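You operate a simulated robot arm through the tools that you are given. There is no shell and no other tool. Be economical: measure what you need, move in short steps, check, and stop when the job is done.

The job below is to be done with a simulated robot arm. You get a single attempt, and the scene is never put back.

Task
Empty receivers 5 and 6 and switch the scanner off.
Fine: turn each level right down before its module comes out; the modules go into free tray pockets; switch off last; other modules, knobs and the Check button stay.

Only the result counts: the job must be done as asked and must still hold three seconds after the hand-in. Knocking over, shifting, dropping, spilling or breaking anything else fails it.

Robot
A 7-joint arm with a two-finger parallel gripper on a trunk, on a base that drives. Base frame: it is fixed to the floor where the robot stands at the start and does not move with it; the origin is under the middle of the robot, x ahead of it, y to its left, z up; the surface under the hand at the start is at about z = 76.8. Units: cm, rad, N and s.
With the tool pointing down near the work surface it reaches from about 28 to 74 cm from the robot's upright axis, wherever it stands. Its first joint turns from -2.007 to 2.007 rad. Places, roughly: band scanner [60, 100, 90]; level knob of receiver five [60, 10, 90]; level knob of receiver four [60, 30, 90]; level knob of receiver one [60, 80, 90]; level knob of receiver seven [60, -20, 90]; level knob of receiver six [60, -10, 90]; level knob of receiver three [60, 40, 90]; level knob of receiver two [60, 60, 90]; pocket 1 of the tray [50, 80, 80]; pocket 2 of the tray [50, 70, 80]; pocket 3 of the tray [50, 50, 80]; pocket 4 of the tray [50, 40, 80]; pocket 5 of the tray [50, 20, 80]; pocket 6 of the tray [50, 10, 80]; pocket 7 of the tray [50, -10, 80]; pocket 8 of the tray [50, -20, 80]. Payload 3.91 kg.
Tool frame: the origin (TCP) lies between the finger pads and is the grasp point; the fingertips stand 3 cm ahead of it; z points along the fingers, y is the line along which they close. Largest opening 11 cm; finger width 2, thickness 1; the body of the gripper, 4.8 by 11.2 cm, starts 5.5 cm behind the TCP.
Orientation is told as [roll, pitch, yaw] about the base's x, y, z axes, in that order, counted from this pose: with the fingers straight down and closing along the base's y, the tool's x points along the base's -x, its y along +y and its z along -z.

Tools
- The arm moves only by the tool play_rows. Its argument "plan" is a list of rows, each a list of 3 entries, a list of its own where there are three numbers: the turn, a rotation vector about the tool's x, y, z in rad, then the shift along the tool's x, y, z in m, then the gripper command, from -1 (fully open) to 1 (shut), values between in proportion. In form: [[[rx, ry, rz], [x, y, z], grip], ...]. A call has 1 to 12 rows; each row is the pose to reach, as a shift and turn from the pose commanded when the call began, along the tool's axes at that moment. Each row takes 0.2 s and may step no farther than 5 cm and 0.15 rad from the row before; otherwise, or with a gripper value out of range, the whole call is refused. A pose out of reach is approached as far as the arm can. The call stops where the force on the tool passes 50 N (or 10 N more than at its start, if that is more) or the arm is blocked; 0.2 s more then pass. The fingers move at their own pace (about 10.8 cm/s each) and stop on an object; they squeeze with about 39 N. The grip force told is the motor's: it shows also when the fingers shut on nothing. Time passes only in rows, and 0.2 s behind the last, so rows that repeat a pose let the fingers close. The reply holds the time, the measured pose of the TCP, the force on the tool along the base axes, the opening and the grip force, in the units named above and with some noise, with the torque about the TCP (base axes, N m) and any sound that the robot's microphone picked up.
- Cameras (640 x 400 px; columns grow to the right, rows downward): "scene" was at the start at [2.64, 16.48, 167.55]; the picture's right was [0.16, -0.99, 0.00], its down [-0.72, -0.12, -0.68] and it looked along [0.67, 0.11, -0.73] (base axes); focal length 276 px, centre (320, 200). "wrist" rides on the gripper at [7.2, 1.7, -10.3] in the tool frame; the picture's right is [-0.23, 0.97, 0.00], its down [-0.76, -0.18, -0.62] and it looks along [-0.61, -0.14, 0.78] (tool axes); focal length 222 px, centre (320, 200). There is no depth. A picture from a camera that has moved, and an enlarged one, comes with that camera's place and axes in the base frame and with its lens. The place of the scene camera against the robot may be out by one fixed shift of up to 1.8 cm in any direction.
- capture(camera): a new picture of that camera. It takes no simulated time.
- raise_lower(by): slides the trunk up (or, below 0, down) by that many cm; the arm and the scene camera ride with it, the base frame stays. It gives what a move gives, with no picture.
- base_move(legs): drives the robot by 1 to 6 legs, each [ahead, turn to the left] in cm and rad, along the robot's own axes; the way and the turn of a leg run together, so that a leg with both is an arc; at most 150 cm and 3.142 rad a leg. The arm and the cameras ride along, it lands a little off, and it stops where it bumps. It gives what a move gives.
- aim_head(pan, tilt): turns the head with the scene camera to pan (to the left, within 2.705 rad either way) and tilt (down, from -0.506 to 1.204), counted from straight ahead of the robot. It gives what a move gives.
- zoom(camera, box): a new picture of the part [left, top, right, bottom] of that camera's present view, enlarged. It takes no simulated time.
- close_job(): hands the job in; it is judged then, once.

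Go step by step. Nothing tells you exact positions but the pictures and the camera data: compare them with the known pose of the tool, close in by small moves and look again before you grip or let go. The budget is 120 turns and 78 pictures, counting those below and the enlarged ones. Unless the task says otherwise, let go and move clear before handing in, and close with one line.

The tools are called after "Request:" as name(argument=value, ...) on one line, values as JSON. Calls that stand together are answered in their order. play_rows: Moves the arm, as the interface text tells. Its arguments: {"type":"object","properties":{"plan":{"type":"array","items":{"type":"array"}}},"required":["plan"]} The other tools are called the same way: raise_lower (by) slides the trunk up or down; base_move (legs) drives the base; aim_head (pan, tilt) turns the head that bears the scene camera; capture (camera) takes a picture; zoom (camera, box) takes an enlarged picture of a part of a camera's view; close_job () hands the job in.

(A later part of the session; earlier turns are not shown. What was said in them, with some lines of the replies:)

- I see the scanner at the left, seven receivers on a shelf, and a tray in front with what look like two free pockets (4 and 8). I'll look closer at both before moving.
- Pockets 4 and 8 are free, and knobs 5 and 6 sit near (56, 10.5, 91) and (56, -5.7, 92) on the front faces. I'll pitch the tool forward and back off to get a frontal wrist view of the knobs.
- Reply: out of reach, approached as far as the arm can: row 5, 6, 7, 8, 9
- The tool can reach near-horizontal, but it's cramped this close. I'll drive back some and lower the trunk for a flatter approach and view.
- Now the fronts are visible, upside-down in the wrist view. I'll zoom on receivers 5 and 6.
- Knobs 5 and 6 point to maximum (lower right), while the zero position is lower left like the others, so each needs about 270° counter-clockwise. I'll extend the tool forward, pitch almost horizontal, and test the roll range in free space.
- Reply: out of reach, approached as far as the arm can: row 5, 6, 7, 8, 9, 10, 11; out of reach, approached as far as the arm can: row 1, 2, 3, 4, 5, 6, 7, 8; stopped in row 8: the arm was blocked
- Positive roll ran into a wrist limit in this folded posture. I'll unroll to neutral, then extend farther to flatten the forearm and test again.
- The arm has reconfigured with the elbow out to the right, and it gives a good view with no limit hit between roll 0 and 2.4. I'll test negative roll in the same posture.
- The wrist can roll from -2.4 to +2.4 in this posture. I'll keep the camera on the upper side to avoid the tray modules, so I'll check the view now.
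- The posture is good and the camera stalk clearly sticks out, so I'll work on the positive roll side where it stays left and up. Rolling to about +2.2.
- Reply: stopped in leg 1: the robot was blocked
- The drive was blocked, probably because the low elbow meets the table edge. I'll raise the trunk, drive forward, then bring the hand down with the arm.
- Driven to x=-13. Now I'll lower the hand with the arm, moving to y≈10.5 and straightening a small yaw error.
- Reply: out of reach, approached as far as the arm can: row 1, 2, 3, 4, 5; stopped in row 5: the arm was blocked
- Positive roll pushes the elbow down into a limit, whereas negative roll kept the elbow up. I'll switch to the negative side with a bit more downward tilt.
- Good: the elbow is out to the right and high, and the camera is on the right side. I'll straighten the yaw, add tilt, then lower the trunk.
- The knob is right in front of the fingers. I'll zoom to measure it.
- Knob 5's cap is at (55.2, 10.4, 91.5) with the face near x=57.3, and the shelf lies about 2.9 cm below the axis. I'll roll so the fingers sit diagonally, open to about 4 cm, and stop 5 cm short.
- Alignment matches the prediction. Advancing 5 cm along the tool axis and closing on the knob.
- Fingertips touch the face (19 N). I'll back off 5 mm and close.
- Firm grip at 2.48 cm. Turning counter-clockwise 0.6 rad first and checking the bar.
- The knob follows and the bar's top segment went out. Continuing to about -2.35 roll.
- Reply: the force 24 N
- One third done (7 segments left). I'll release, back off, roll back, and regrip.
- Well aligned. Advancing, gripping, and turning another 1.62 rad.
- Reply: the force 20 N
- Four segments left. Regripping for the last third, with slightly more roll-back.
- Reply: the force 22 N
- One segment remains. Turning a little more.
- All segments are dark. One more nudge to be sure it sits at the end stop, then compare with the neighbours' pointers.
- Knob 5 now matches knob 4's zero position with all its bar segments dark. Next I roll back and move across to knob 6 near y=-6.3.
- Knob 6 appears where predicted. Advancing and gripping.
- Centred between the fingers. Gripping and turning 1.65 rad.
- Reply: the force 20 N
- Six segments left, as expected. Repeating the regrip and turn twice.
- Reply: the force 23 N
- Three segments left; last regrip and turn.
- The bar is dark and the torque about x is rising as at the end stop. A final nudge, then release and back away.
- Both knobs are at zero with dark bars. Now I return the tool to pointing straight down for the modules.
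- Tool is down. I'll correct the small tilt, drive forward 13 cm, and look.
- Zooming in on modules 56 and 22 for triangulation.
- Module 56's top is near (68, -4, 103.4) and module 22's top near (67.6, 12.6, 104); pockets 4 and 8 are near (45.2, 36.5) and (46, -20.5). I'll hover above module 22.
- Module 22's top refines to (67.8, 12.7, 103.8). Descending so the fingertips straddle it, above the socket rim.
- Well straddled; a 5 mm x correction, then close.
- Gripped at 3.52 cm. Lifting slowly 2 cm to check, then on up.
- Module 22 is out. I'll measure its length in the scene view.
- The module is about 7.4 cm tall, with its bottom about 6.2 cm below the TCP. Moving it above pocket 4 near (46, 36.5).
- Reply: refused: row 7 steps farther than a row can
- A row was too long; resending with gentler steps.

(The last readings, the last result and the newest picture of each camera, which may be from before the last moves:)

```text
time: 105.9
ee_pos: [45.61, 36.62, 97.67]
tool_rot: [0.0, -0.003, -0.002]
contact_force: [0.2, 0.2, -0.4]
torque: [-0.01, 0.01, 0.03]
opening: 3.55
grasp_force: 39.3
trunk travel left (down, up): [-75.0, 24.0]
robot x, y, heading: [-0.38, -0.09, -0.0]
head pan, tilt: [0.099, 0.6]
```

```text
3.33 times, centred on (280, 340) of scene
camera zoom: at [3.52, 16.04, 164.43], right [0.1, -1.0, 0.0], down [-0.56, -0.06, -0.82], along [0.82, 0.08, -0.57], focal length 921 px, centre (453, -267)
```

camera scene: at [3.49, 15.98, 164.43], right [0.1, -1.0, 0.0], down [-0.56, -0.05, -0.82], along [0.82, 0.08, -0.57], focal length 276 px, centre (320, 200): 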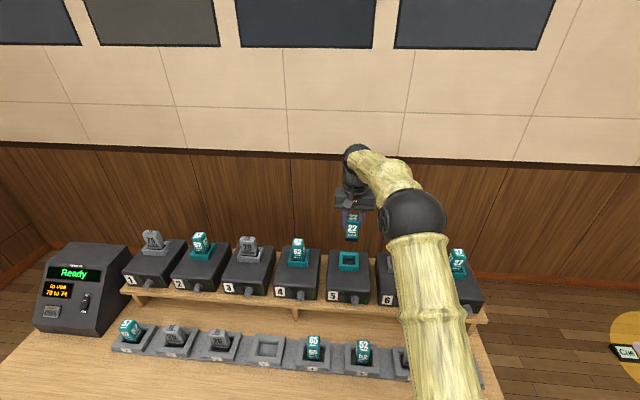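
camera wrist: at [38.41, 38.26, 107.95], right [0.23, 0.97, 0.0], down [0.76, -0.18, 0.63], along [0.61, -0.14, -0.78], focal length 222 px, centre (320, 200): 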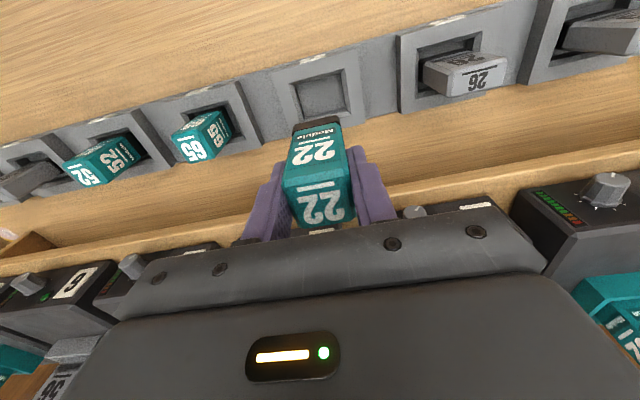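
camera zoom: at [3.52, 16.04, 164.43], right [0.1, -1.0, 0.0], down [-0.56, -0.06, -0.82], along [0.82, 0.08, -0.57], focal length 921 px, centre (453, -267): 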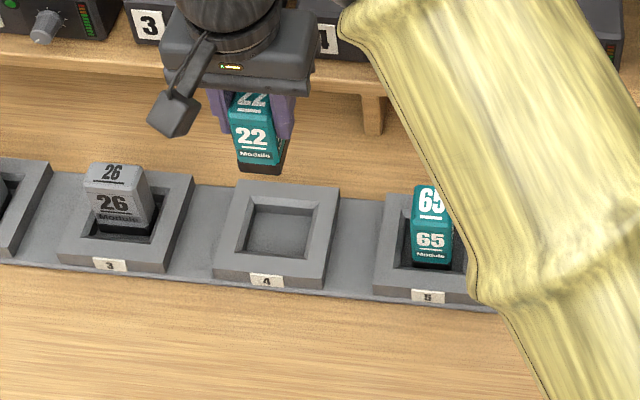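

Pocket 4's centre is at about (45.6, 36.7), directly below. Lowering.

Request:
play_rows(plan=[[[0, 0, 0], [0, 0, 0.04], 1], [[0, 0, 0], [0, 0, 0.08], 1], [[0, 0, 0], [0, 0, 0.11], 1], [[0, 0, 0], [0, 0, 0.13], 1], [[0, 0, 0], [0, 0, 0.135], 1]])

Request:
zoom(camera="scene", box=[220, 310, 340, 400])

```text
time: 107.1
ee_pos: [45.74, 36.59, 84.2]
tool_rot: [0.001, -0.005, -0.002]
contact_force: [-0.7, -0.4, 4.3]
torque: [-0.01, 0.16, -0.01]
opening: 3.52
grasp_force: 38.9
trunk travel left (down, up): [-75.0, 24.0]
robot x, y, heading: [-0.11, -0.12, -0.0]
head pan, tilt: [0.099, 0.6]
```

```text
4.44 times, centred on (280, 355) of scene
camera zoom: at [3.39, 15.94, 164.45], right [0.1, -1.0, 0.0], down [-0.56, -0.05, -0.83], along [0.82, 0.08, -0.56], focal length 1228 px, centre (498, -489)
```

zoom: 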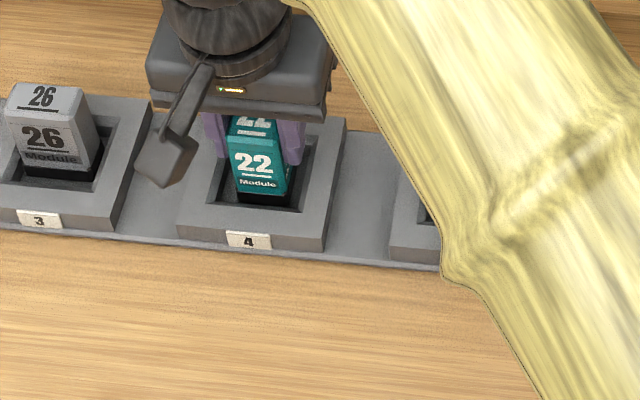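

It touches the pocket floor (4 N). Down 1.5 mm more, open modestly, and rise.

Request:
play_rows(plan=[[[0, 0, 0], [0, 0, 0.0015], 1], [[0, 0, 0], [0, 0, 0.0015], 0.25], [[0, 0, 0], [0, 0, 0.0015], 0.1], [[0, 0, 0], [0, 0, 0.0015], 0.1], [[0, 0, 0], [0, 0, -0.02], 0.1], [[0, 0, 0], [0, 0, -0.06], 0.1], [[0, 0, 0], [0, 0, -0.11], 0.0], [[0, 0, 0], [0, 0, -0.16], -0.3], [[0, 0, 0], [0, 0, -0.21], -0.6], [[0, 0, 0], [0, 0, -0.26], -0.6], [[0, 0, 0], [0, 0, -0.3], -0.6]])

Request:
capture(camera="scene")

```text
time: 109.5
ee_pos: [45.26, 36.57, 114.09]
tool_rot: [-0.003, -0.004, -0.003]
contact_force: [-0.2, 0.3, 1.1]
torque: [0.02, -0.03, 0.04]
opening: 8.8
grasp_force: 0.1
trunk travel left (down, up): [-75.0, 24.0]
robot x, y, heading: [-0.06, -0.47, -0.002]
head pan, tilt: [0.099, 0.6]
```

```text
17 pictures are left
camera scene: at [3.4, 15.93, 164.43], right [0.1, -1.0, 0.0], down [-0.56, -0.05, -0.83], along [0.82, 0.08, -0.56], focal length 276 px, centre (320, 200)
```

scene: 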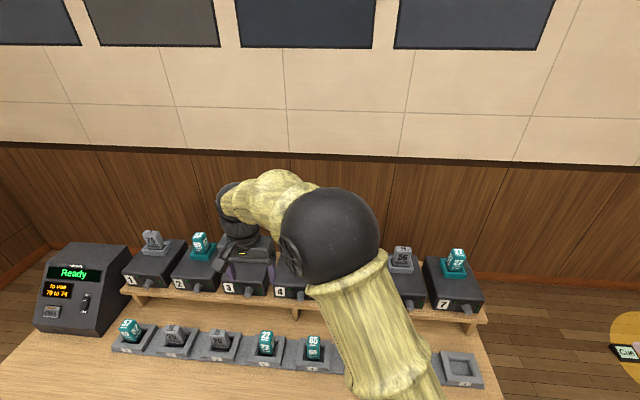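

Module 22 stands in pocket 4. Now to module 56 near (67.8, -4.3).

Request:
play_rows(plan=[[[0, 0, 0], [-0.0225, -0.041, 0], -0.6], [[0, 0, 0], [-0.045, -0.082, 0], -0.6], [[0, 0, 0], [-0.0675, -0.123, 0], -0.6], [[0, 0, 0], [-0.09, -0.164, 0], -0.6], [[0, 0, 0], [-0.1125, -0.205, 0], -0.6], [[0, 0, 0], [-0.135, -0.245, 0], -0.6], [[0, 0, 0], [-0.1575, -0.286, 0], -0.6], [[0, 0, 0], [-0.18, -0.327, 0], -0.6], [[0, 0, 0], [-0.2025, -0.368, 0], -0.6], [[0, 0, 0], [-0.225, -0.409, 0.01], -0.6], [[0, 0, 0], [-0.225, -0.409, 0.02], -0.6]])

Request:
zoom(camera="wrist", box=[200, 50, 440, 200])

```text
time: 111.9
ee_pos: [67.91, -4.58, 112.36]
tool_rot: [-0.003, -0.003, 0.0]
contact_force: [0.1, 0.3, 0.3]
torque: [-0.02, -0.01, 0.02]
opening: 8.8
grasp_force: 0.1
trunk travel left (down, up): [-75.0, 24.0]
robot x, y, heading: [-0.13, -0.01, 0.005]
head pan, tilt: [0.099, 0.6]
```

```text
2.67 times, centred on (320, 125) of wrist
camera zoom: at [60.62, -2.87, 122.62], right [0.23, 0.97, 0.0], down [0.76, -0.18, 0.63], along [0.61, -0.14, -0.78], focal length 592 px, centre (320, 400)
```

zoom: 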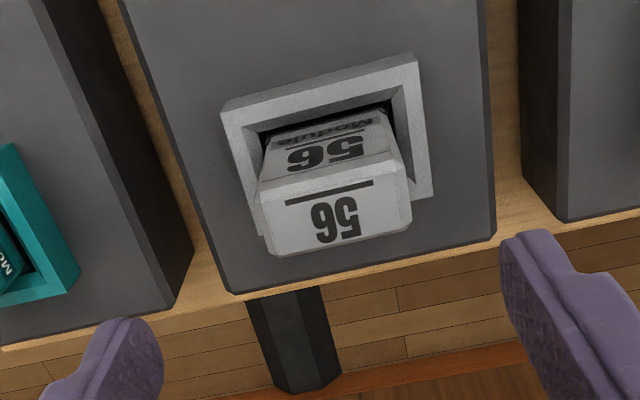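

Module 56's top is at (67.8, -4.0). Descending and closing.

Request:
play_rows(plan=[[[0, 0, 0], [0, 0.0055, 0.03], -0.6], [[0, 0, 0], [0, 0.0055, 0.06], -0.6], [[0, 0, 0], [0, 0.0055, 0.085], -0.6], [[0, 0, 0], [0, 0.0055, 0.101], -0.6], [[0, 0, 0], [0, 0.0055, 0.101], -0.6]])

Request:
play_rows(plan=[[[0, 0, 0], [0.002, 0, 0], -0.3], [[0, 0, 0], [0.002, 0, 0], 0.2], [[0, 0, 0], [0.002, 0, 0], 0.6], [[0, 0, 0], [0.002, 0, 0], 1], [[0, 0, 0], [0.002, 0, 0], 1]])

Request:
capture(camera="wrist")

```text
time: 113.1
ee_pos: [68.12, -3.88, 102.15]
tool_rot: [-0.003, -0.004, -0.003]
contact_force: [0.9, 0.4, 0.8]
torque: [0.0, 0.0, 0.02]
opening: 8.8
grasp_force: 0.0
trunk travel left (down, up): [-75.0, 24.0]
robot x, y, heading: [-0.31, 0.12, -0.002]
head pan, tilt: [0.099, 0.6]
```

```text
time: 114.3
ee_pos: [68.09, -3.91, 102.04]
tool_rot: [-0.001, -0.002, -0.003]
contact_force: [-0.3, -0.3, -0.3]
torque: [0.0, -0.01, 0.02]
opening: 4.94
grasp_force: 38.7
trunk travel left (down, up): [-75.0, 24.0]
robot x, y, heading: [-0.04, -0.1, -0.0]
head pan, tilt: [0.099, 0.6]
```

```text
15 pictures are left
camera wrist: at [60.65, -2.28, 112.35], right [0.23, 0.97, 0.0], down [0.76, -0.18, 0.63], along [0.61, -0.14, -0.78], focal length 222 px, centre (320, 200)
```

wrist: 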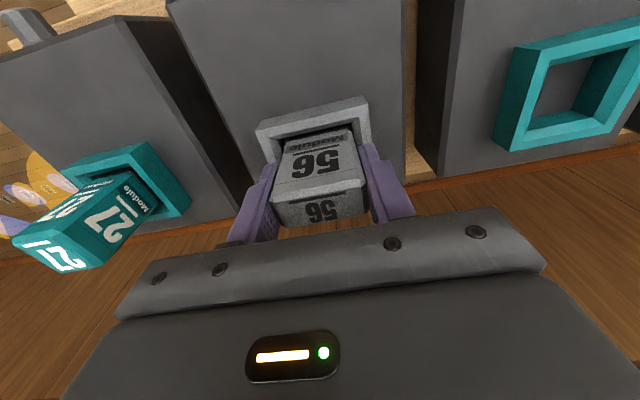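

Gripped at 4.94 cm. Lifting and carrying toward pocket 8.

Request:
play_rows(plan=[[[0, 0, 0], [0, 0, -0.01], 1], [[0, 0, 0], [0, 0, -0.02], 1], [[0, 0, 0], [0, 0, -0.04], 1], [[0, 0, 0], [0, 0, -0.08], 1], [[0, 0, 0], [0, 0, -0.115], 1], [[0, 0, 0], [0, 0, -0.115], 1]])

Request:
play_rows(plan=[[[0, 0, 0], [0.0365, -0.0275, 0], 1], [[0, 0, 0], [0.073, -0.055, 0], 1], [[0, 0, 0], [0.1095, -0.083, 0], 1], [[0, 0, 0], [0.146, -0.11, 0], 1], [[0, 0, 0], [0.1825, -0.138, 0], 1], [[0, 0, 0], [0.219, -0.166, 0], 1], [[0, 0, 0], [0.219, -0.166, 0.045], 1], [[0, 0, 0], [0.219, -0.166, 0.09], 1], [[0, 0, 0], [0.219, -0.166, 0.135], 1], [[0, 0, 0], [0.219, -0.166, 0.16], 1], [[0, 0, 0], [0.219, -0.166, 0.16], 1]])

Request:
capture(camera="wrist")

Request:
capture(camera="scene")

```text
time: 115.7
ee_pos: [67.78, -3.38, 113.85]
tool_rot: [-0.001, -0.003, -0.003]
contact_force: [-0.2, 0.0, -0.8]
torque: [0.01, -0.01, 0.01]
opening: 4.93
grasp_force: 39.3
trunk travel left (down, up): [-75.0, 24.0]
robot x, y, heading: [-0.12, 0.21, -0.007]
head pan, tilt: [0.099, 0.6]
```

```text
time: 118.1
ee_pos: [46.18, -20.8, 97.48]
tool_rot: [0.0, -0.004, -0.001]
contact_force: [-0.1, 0.1, -0.5]
torque: [0.01, -0.01, 0.01]
opening: 4.92
grasp_force: 38.7
trunk travel left (down, up): [-75.0, 24.0]
robot x, y, heading: [-0.44, -0.56, -0.009]
head pan, tilt: [0.099, 0.6]
```

```text
14 pictures are left
camera wrist: at [38.94, -19.14, 107.89], right [0.23, 0.97, 0.0], down [0.76, -0.18, 0.63], along [0.61, -0.14, -0.78], focal length 222 px, centre (320, 200)
```

wrist: 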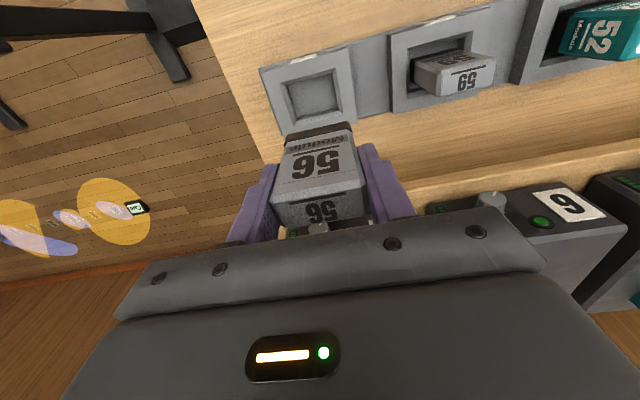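

```text
13 pictures are left
camera scene: at [3.45, 15.97, 164.43], right [0.1, -1.0, 0.0], down [-0.56, -0.05, -0.82], along [0.82, 0.08, -0.57], focal length 276 px, centre (320, 200)
```

scene: 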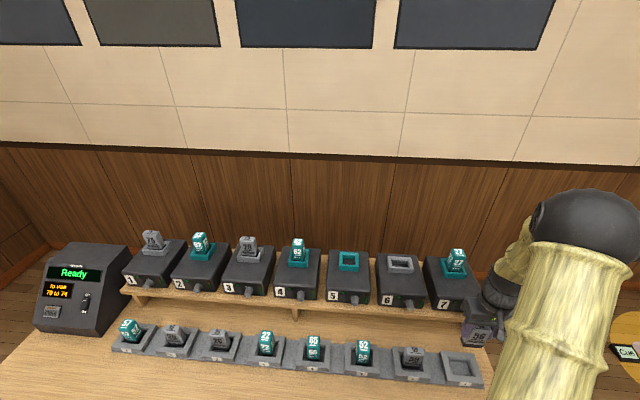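

Pocket 8 looks a bit further right than the hand; zooming to measure exactly.

Request:
zoom(camera="wrist", box=[240, 30, 400, 130])

```text
4.00 times, centred on (320, 80) of wrist
camera zoom: at [38.94, -19.14, 107.89], right [0.23, 0.97, 0.0], down [0.76, -0.18, 0.63], along [0.61, -0.14, -0.78], focal length 888 px, centre (320, 680)
```

zoom: 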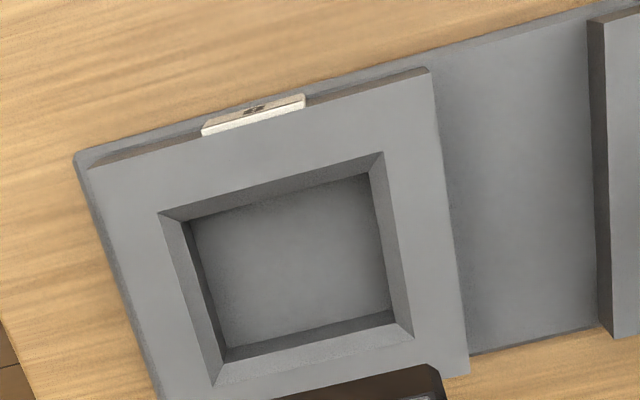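

Pocket 8's floor centre is 0.7 cm to the right of the hand, aligned in x. Correcting and lowering to just above the rim, then checking.

Request:
play_rows(plan=[[[0, 0, 0], [0, -0.0068, 0.03], 1], [[0, 0, 0], [0, -0.0068, 0.06], 1], [[0, 0, 0], [0, -0.0068, 0.09], 1], [[0, 0, 0], [0, -0.0068, 0.105], 1], [[0, 0, 0], [0, -0.0068, 0.105], 1]])

Request:
zoom(camera="wrist", box=[200, 60, 440, 230])

```text
time: 119.3
ee_pos: [46.21, -21.21, 87.02]
tool_rot: [-0.003, -0.004, -0.003]
contact_force: [0.6, 0.2, -1.1]
torque: [-0.02, 0.0, 0.01]
opening: 4.94
grasp_force: 39.4
trunk travel left (down, up): [-75.0, 24.0]
robot x, y, heading: [-0.21, -0.16, -0.002]
head pan, tilt: [0.099, 0.6]
```

```text
2.35 times, centred on (320, 145) of wrist
camera zoom: at [38.93, -19.53, 97.43], right [0.23, 0.97, 0.0], down [0.76, -0.18, 0.63], along [0.61, -0.14, -0.78], focal length 523 px, centre (320, 329)
```

zoom: 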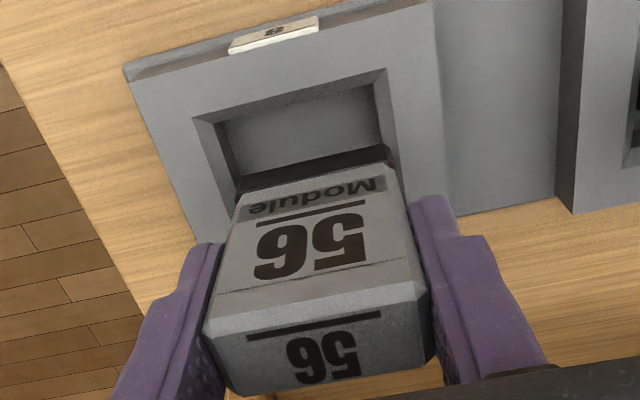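

The module needs about 3 mm more to the right and 3 mm back; then lowering to the floor.

Request:
play_rows(plan=[[[0, 0, 0], [0.003, -0.0027, 0], 1], [[0, 0, 0], [0.003, -0.0027, 0.012], 1], [[0, 0, 0], [0.003, -0.0027, 0.022], 1], [[0, 0, 0], [0.003, -0.0027, 0.028], 1], [[0, 0, 0], [0.003, -0.0027, 0.031], 1]])

```text
time: 120.5
ee_pos: [45.89, -21.43, 83.91]
tool_rot: [-0.003, -0.004, -0.002]
contact_force: [0.3, 0.0, -1.2]
torque: [0.0, 0.04, 0.01]
opening: 4.94
grasp_force: 39.2
trunk travel left (down, up): [-75.0, 24.0]
robot x, y, heading: [-0.26, -0.34, -0.001]
head pan, tilt: [0.099, 0.6]
```

Request:
play_rows(plan=[[[0, 0, 0], [0, 0, 0.002], 1], [[0, 0, 0], [0, 0, 0.004], 1], [[0, 0, 0], [0, 0, 0.004], 1]])

Request:
zoom(camera="wrist", box=[200, 60, 440, 230])

```text
time: 121.3
ee_pos: [45.87, -21.44, 83.61]
tool_rot: [-0.002, -0.005, -0.002]
contact_force: [-0.6, 0.8, 11.3]
torque: [0.25, 0.08, 0.03]
opening: 4.95
grasp_force: 39.5
trunk travel left (down, up): [-75.0, 24.0]
robot x, y, heading: [-0.27, -0.13, -0.001]
head pan, tilt: [0.099, 0.6]
```

```text
2.35 times, centred on (320, 145) of wrist
camera zoom: at [38.62, -19.7, 93.93], right [0.23, 0.97, 0.0], down [0.76, -0.18, 0.63], along [0.61, -0.14, -0.78], focal length 523 px, centre (320, 329)
```

zoom: 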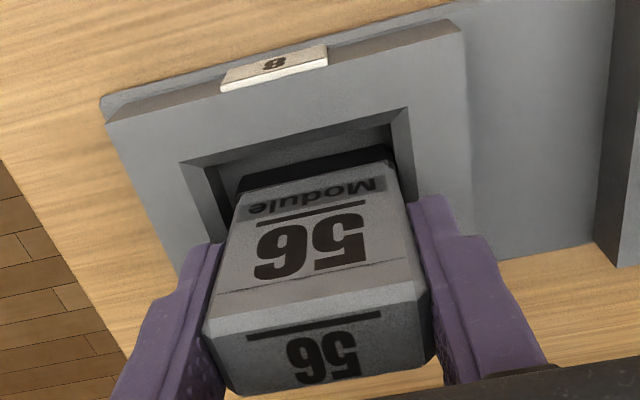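

Floor contact at the expected height, with the module between the pocket walls. Releasing and rising.

Request:
play_rows(plan=[[[0, 0, 0], [0, 0, 0], 0.05], [[0, 0, 0], [0, 0, 0], -0.15], [[0, 0, 0], [0, 0, 0], -0.15], [[0, 0, 0], [0, 0, -0.02], -0.15], [[0, 0, 0], [0, 0, -0.06], -0.15], [[0, 0, 0], [0, 0, -0.11], -0.15], [[0, 0, 0], [0, 0, -0.16], -0.15], [[0, 0, 0], [0, 0, -0.21], -0.15], [[0, 0, 0], [0, 0, -0.26], 0], [[0, 0, 0], [0, 0, -0.31], 0.5]])

Request:
capture(camera="wrist")

```text
time: 123.5
ee_pos: [45.7, -21.49, 114.62]
tool_rot: [0.001, -0.004, -0.002]
contact_force: [0.0, -0.1, -0.1]
torque: [-0.01, 0.0, 0.03]
opening: 2.77
grasp_force: 0.0
trunk travel left (down, up): [-75.0, 24.0]
robot x, y, heading: [0.32, -0.33, -0.0]
head pan, tilt: [0.099, 0.6]
```

```text
9 pictures are left
camera wrist: at [38.48, -19.84, 124.99], right [0.23, 0.97, 0.0], down [0.76, -0.18, 0.63], along [0.61, -0.14, -0.78], focal length 222 px, centre (320, 200)
```

wrist: 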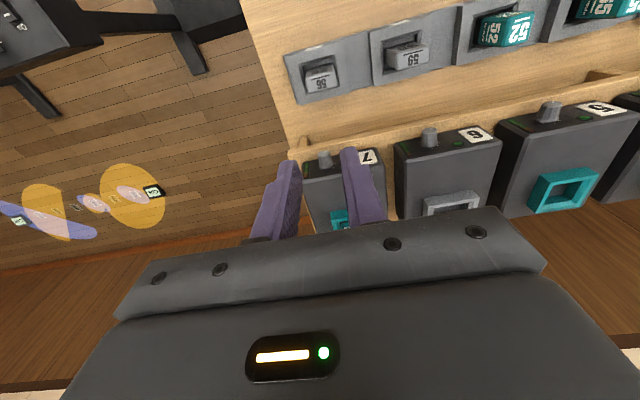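

Both modules are placed. The scanner's switch triangulates to about (51, 98.7, 85.2), so I back off, turn left, drive about 92 cm and turn back to face the table.

Request:
base_move(legs=[[-35, 0], [0, 1.571], [92, 0], [0, -1.571]])

Request:
capture(camera="scene")

```text
time: 142.4
ee_pos: [12.24, 66.53, 114.53]
tool_rot: [0.001, -0.005, -0.095]
contact_force: [0.3, 0.6, -0.1]
torque: [0.0, 0.02, 0.03]
opening: 2.75
grasp_force: 0.0
trunk travel left (down, up): [-75.0, 24.0]
robot x, y, heading: [-31.72, 92.31, -0.098]
head pan, tilt: [0.099, 0.6]
```

```text
8 pictures are left
camera scene: at [-26.52, 108.04, 164.43], right [0.0, -1.0, 0.0], down [-0.57, 0.0, -0.82], along [0.82, 0.0, -0.57], focal length 276 px, centre (320, 200)
```

scene: 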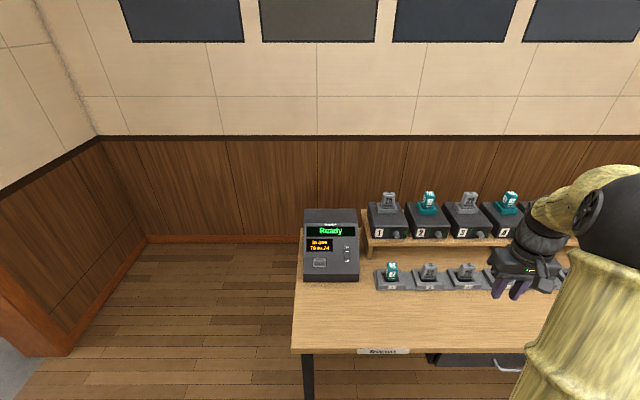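

The robot is at (-32, 92) with a small heading error. Correcting it, driving forward 20 cm, then moving the hand left in front of the scanner.

Request:
base_move(legs=[[0, 0.096], [20, 0]])

Request:
play_rows(plan=[[[0, 0, 0], [0, 0.045, 0.01], 1], [[0, 0, 0], [0, 0.09, 0.02], 1], [[0, 0, 0], [0, 0.135, 0.03], 1], [[0, 0, 0], [0, 0.18, 0.04], 1], [[0, 0, 0], [0, 0.225, 0.05], 1], [[0, 0, 0], [0, 0.26, 0.06], 1], [[0, 0, 0], [0, 0.26, 0.06], 1]])

Request:
capture(camera="wrist")

```text
time: 144.8
ee_pos: [34.43, 70.85, 114.55]
tool_rot: [-0.001, -0.003, 0.001]
contact_force: [-0.3, 0.5, -0.2]
torque: [0.02, 0.03, 0.01]
opening: 2.75
grasp_force: 0.0
trunk travel left (down, up): [-75.0, 24.0]
robot x, y, heading: [-11.56, 92.37, 0.002]
head pan, tilt: [0.099, 0.6]
```

```text
time: 146.4
ee_pos: [34.47, 96.84, 108.43]
tool_rot: [0.0, -0.003, 0.0]
contact_force: [-1.1, 0.8, -0.4]
torque: [-0.01, -0.02, 0.02]
opening: 0.0
grasp_force: 37.6
trunk travel left (down, up): [-75.0, 24.0]
robot x, y, heading: [-11.74, 91.97, 0.001]
head pan, tilt: [0.099, 0.6]
```

```text
7 pictures are left
camera wrist: at [27.16, 98.52, 118.75], right [0.23, 0.97, 0.0], down [0.76, -0.18, 0.63], along [0.61, -0.14, -0.78], focal length 222 px, centre (320, 200)
```

wrist: 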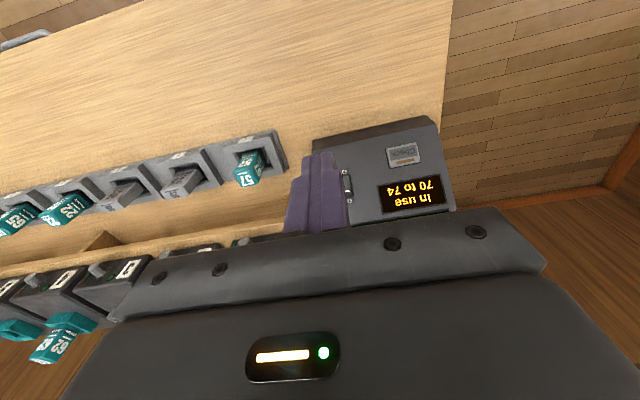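

The switch is visible just beside the fingers; zooming.

Request:
zoom(camera="wrist", box=[300, 115, 460, 215])

```text
4.00 times, centred on (380, 165) of wrist
camera zoom: at [27.16, 98.52, 118.75], right [0.23, 0.97, 0.0], down [0.76, -0.18, 0.63], along [0.61, -0.14, -0.78], focal length 888 px, centre (80, 340)
```

zoom: 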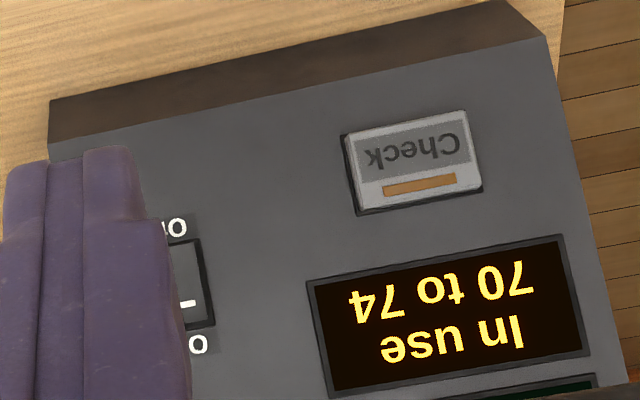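

The face slopes at about 45°, and the rocker's centre is near (50.6, 98, 85.9) with its raised lower half being "Off". I'll pitch the tool -0.4 and hover 4 cm off that lower half.

Request:
play_rows(plan=[[[0, -0.1, 0], [-0.0206, 0.002, 0.0364], 1], [[0, -0.2, 0], [-0.0412, 0.004, 0.0728], 1], [[0, -0.3, 0], [-0.0618, 0.006, 0.109], 1], [[0, -0.4, 0], [-0.0824, 0.009, 0.146], 1], [[0, -0.4, 0], [-0.103, 0.011, 0.182], 1], [[0, -0.4, 0], [-0.103, 0.011, 0.182], 1]])

Request:
zoom(camera="wrist", box=[220, 80, 420, 220])

Request:
zoom(camera="scene", box=[280, 190, 420, 310])

```text
time: 147.8
ee_pos: [44.74, 97.81, 90.65]
tool_rot: [-0.003, -0.405, 0.0]
contact_force: [0.0, 0.5, 0.5]
torque: [0.02, -0.03, 0.01]
opening: 0.0
grasp_force: 37.9
trunk travel left (down, up): [-75.0, 24.0]
robot x, y, heading: [-11.7, 92.15, -0.002]
head pan, tilt: [0.099, 0.6]
```

```text
2.86 times, centred on (320, 150) of wrist
camera zoom: at [34.04, 99.45, 97.3], right [0.21, 0.97, 0.09], down [0.45, -0.18, 0.87], along [0.87, -0.14, -0.48], focal length 635 px, centre (320, 343)
```

zoom: 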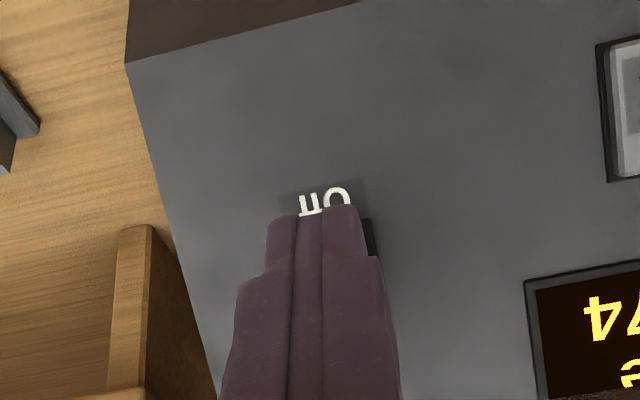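

```text
3.33 times, centred on (350, 250) of scene
camera zoom: at [-8.17, 108.35, 164.44], right [0.1, -1.0, 0.0], down [-0.56, -0.06, -0.83], along [0.82, 0.08, -0.56], focal length 921 px, centre (220, 33)
```

zoom: 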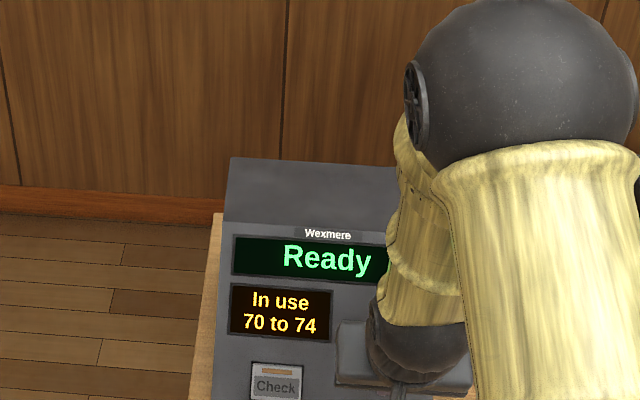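

The "Off" label centre gives y=97.7 and the switch's lower end is near (49.5, 84.8). Approaching to nominal contact and checking the force.

Request:
play_rows(plan=[[[0, 0, 0], [-0.0094, -0.001, 0.0195], 1], [[0, 0, 0], [-0.015, -0.001, 0.0313], 1], [[0, 0, 0], [-0.0176, -0.001, 0.0362], 1]])

```text
time: 148.6
ee_pos: [47.02, 97.86, 88.4]
tool_rot: [0.001, -0.406, 0.001]
contact_force: [-24.6, -3.3, 33.9]
torque: [-0.1, -0.15, 0.01]
opening: 0.01
grasp_force: 38.0
trunk travel left (down, up): [-75.0, 24.0]
robot x, y, heading: [-11.97, 92.32, -0.0]
head pan, tilt: [0.099, 0.6]
stopped in row 3: the force on the tool passed its limit at 58 N (the readings are from after the stop); the commanded pose is now the measured one
```

Contact was firmer than expected (58 N, stopped). Backing off and looking at whether it flipped.

Request:
play_rows(plan=[[[0, 0, 0], [0.0074, 0, -0.0186], 1], [[0, 0, 0], [0.0148, 0, -0.037], 1], [[0, 0, 0], [0.03, 0.03, -0.06], 1], [[0, 0, 0], [0.04, 0.06, -0.085], 1]])

Request:
zoom(camera="wrist", box=[160, 70, 480, 240])

```text
time: 149.6
ee_pos: [40.32, 104.07, 94.21]
tool_rot: [-0.003, -0.403, 0.002]
contact_force: [0.0, 0.2, 0.0]
torque: [-0.04, -0.01, 0.01]
opening: 0.01
grasp_force: 37.8
trunk travel left (down, up): [-75.0, 24.0]
robot x, y, heading: [-11.75, 92.23, -0.001]
head pan, tilt: [0.099, 0.6]
```

```text
2.00 times, centred on (320, 155) of wrist
camera zoom: at [29.72, 105.66, 101.0], right [0.21, 0.97, 0.09], down [0.46, -0.18, 0.87], along [0.86, -0.14, -0.48], focal length 444 px, centre (320, 290)
```

zoom: 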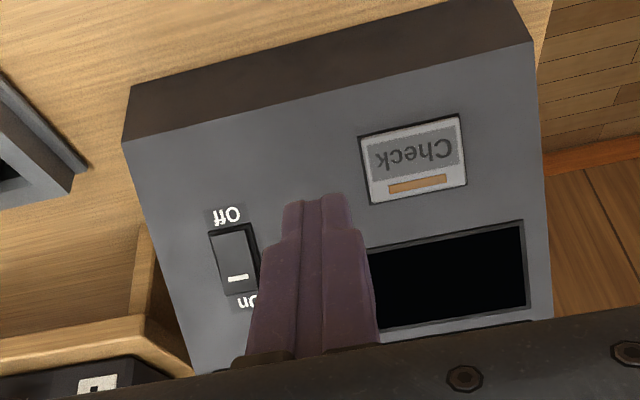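

The display is dark, so the scanner is off. I'll retreat and check the whole scene once.

Request:
play_rows(plan=[[[0, 0, 0], [0.02, 0, -0.04], 1], [[0, 0, 0], [0.04, 0, -0.08], 1], [[0, 0, 0], [0.06, 0, -0.12], 0.5]])

Request:
base_move(legs=[[-25, 0]])

Request:
aim_head(pan=-0.45, tilt=0.6)

Request:
capture(camera="scene")

```text
time: 150.4
ee_pos: [29.8, 103.82, 102.95]
tool_rot: [-0.001, -0.403, 0.001]
contact_force: [-0.9, -0.1, 0.2]
torque: [0.03, -0.04, -0.01]
opening: 2.78
grasp_force: 0.0
trunk travel left (down, up): [-75.0, 24.0]
robot x, y, heading: [-11.66, 92.28, 0.003]
head pan, tilt: [0.099, 0.6]
```

```text
time: 152.5
ee_pos: [4.53, 103.55, 102.76]
tool_rot: [-0.001, -0.404, -0.002]
contact_force: [0.4, 0.5, 0.8]
torque: [0.03, -0.02, -0.02]
opening: 2.74
grasp_force: 0.0
trunk travel left (down, up): [-75.0, 24.0]
robot x, y, heading: [-37.3, 91.93, -0.0]
head pan, tilt: [0.099, 0.6]
```

```text
time: 153.5
ee_pos: [4.73, 103.7, 102.83]
tool_rot: [-0.003, -0.4, -0.003]
contact_force: [-0.5, -0.2, -1.1]
torque: [0.03, 0.03, 0.01]
opening: 2.75
grasp_force: 0.0
trunk travel left (down, up): [-75.0, 24.0]
robot x, y, heading: [-37.06, 92.24, -0.002]
head pan, tilt: [-0.45, 0.6]
```

```text
2 pictures are left
camera scene: at [-34.38, 103.69, 164.43], right [-0.44, -0.9, 0.0], down [-0.51, 0.25, -0.82], along [0.74, -0.36, -0.57], focal length 276 px, centre (320, 200)
```

scene: 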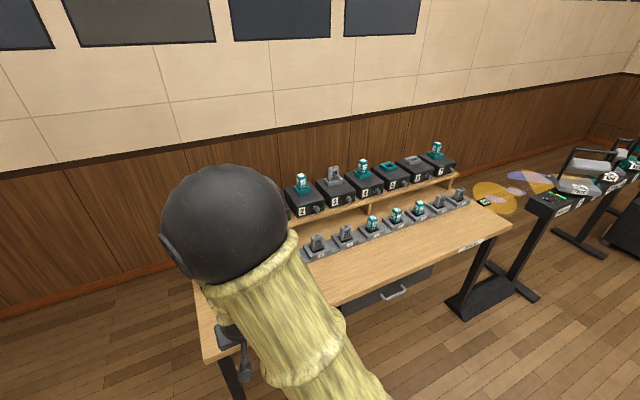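

Request:
zoom(camera="scene", box=[280, 130, 500, 270])

```text
2.86 times, centred on (390, 200) of scene
camera zoom: at [-34.38, 103.69, 164.43], right [-0.44, -0.9, 0.0], down [-0.51, 0.25, -0.82], along [0.74, -0.36, -0.57], focal length 789 px, centre (120, 200)
```

zoom: 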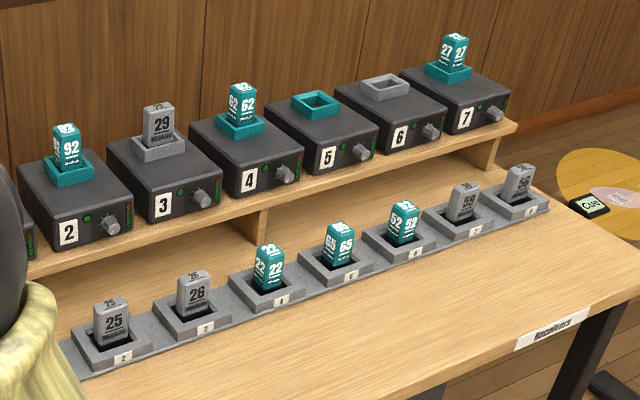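

Receivers 5 and 6 are empty with dark level bars, and modules 22 and 56 stand in pockets 4 and 8. The other modules I can see stand as before, and the scanner is dark. Handing in.

Request:
close_job()

```text
The job is handed in.
```

Both levels are turned right down, module 22 is in pocket 4, module 56 is in pocket 8, and the scanner was switched off last; the job is handed in.
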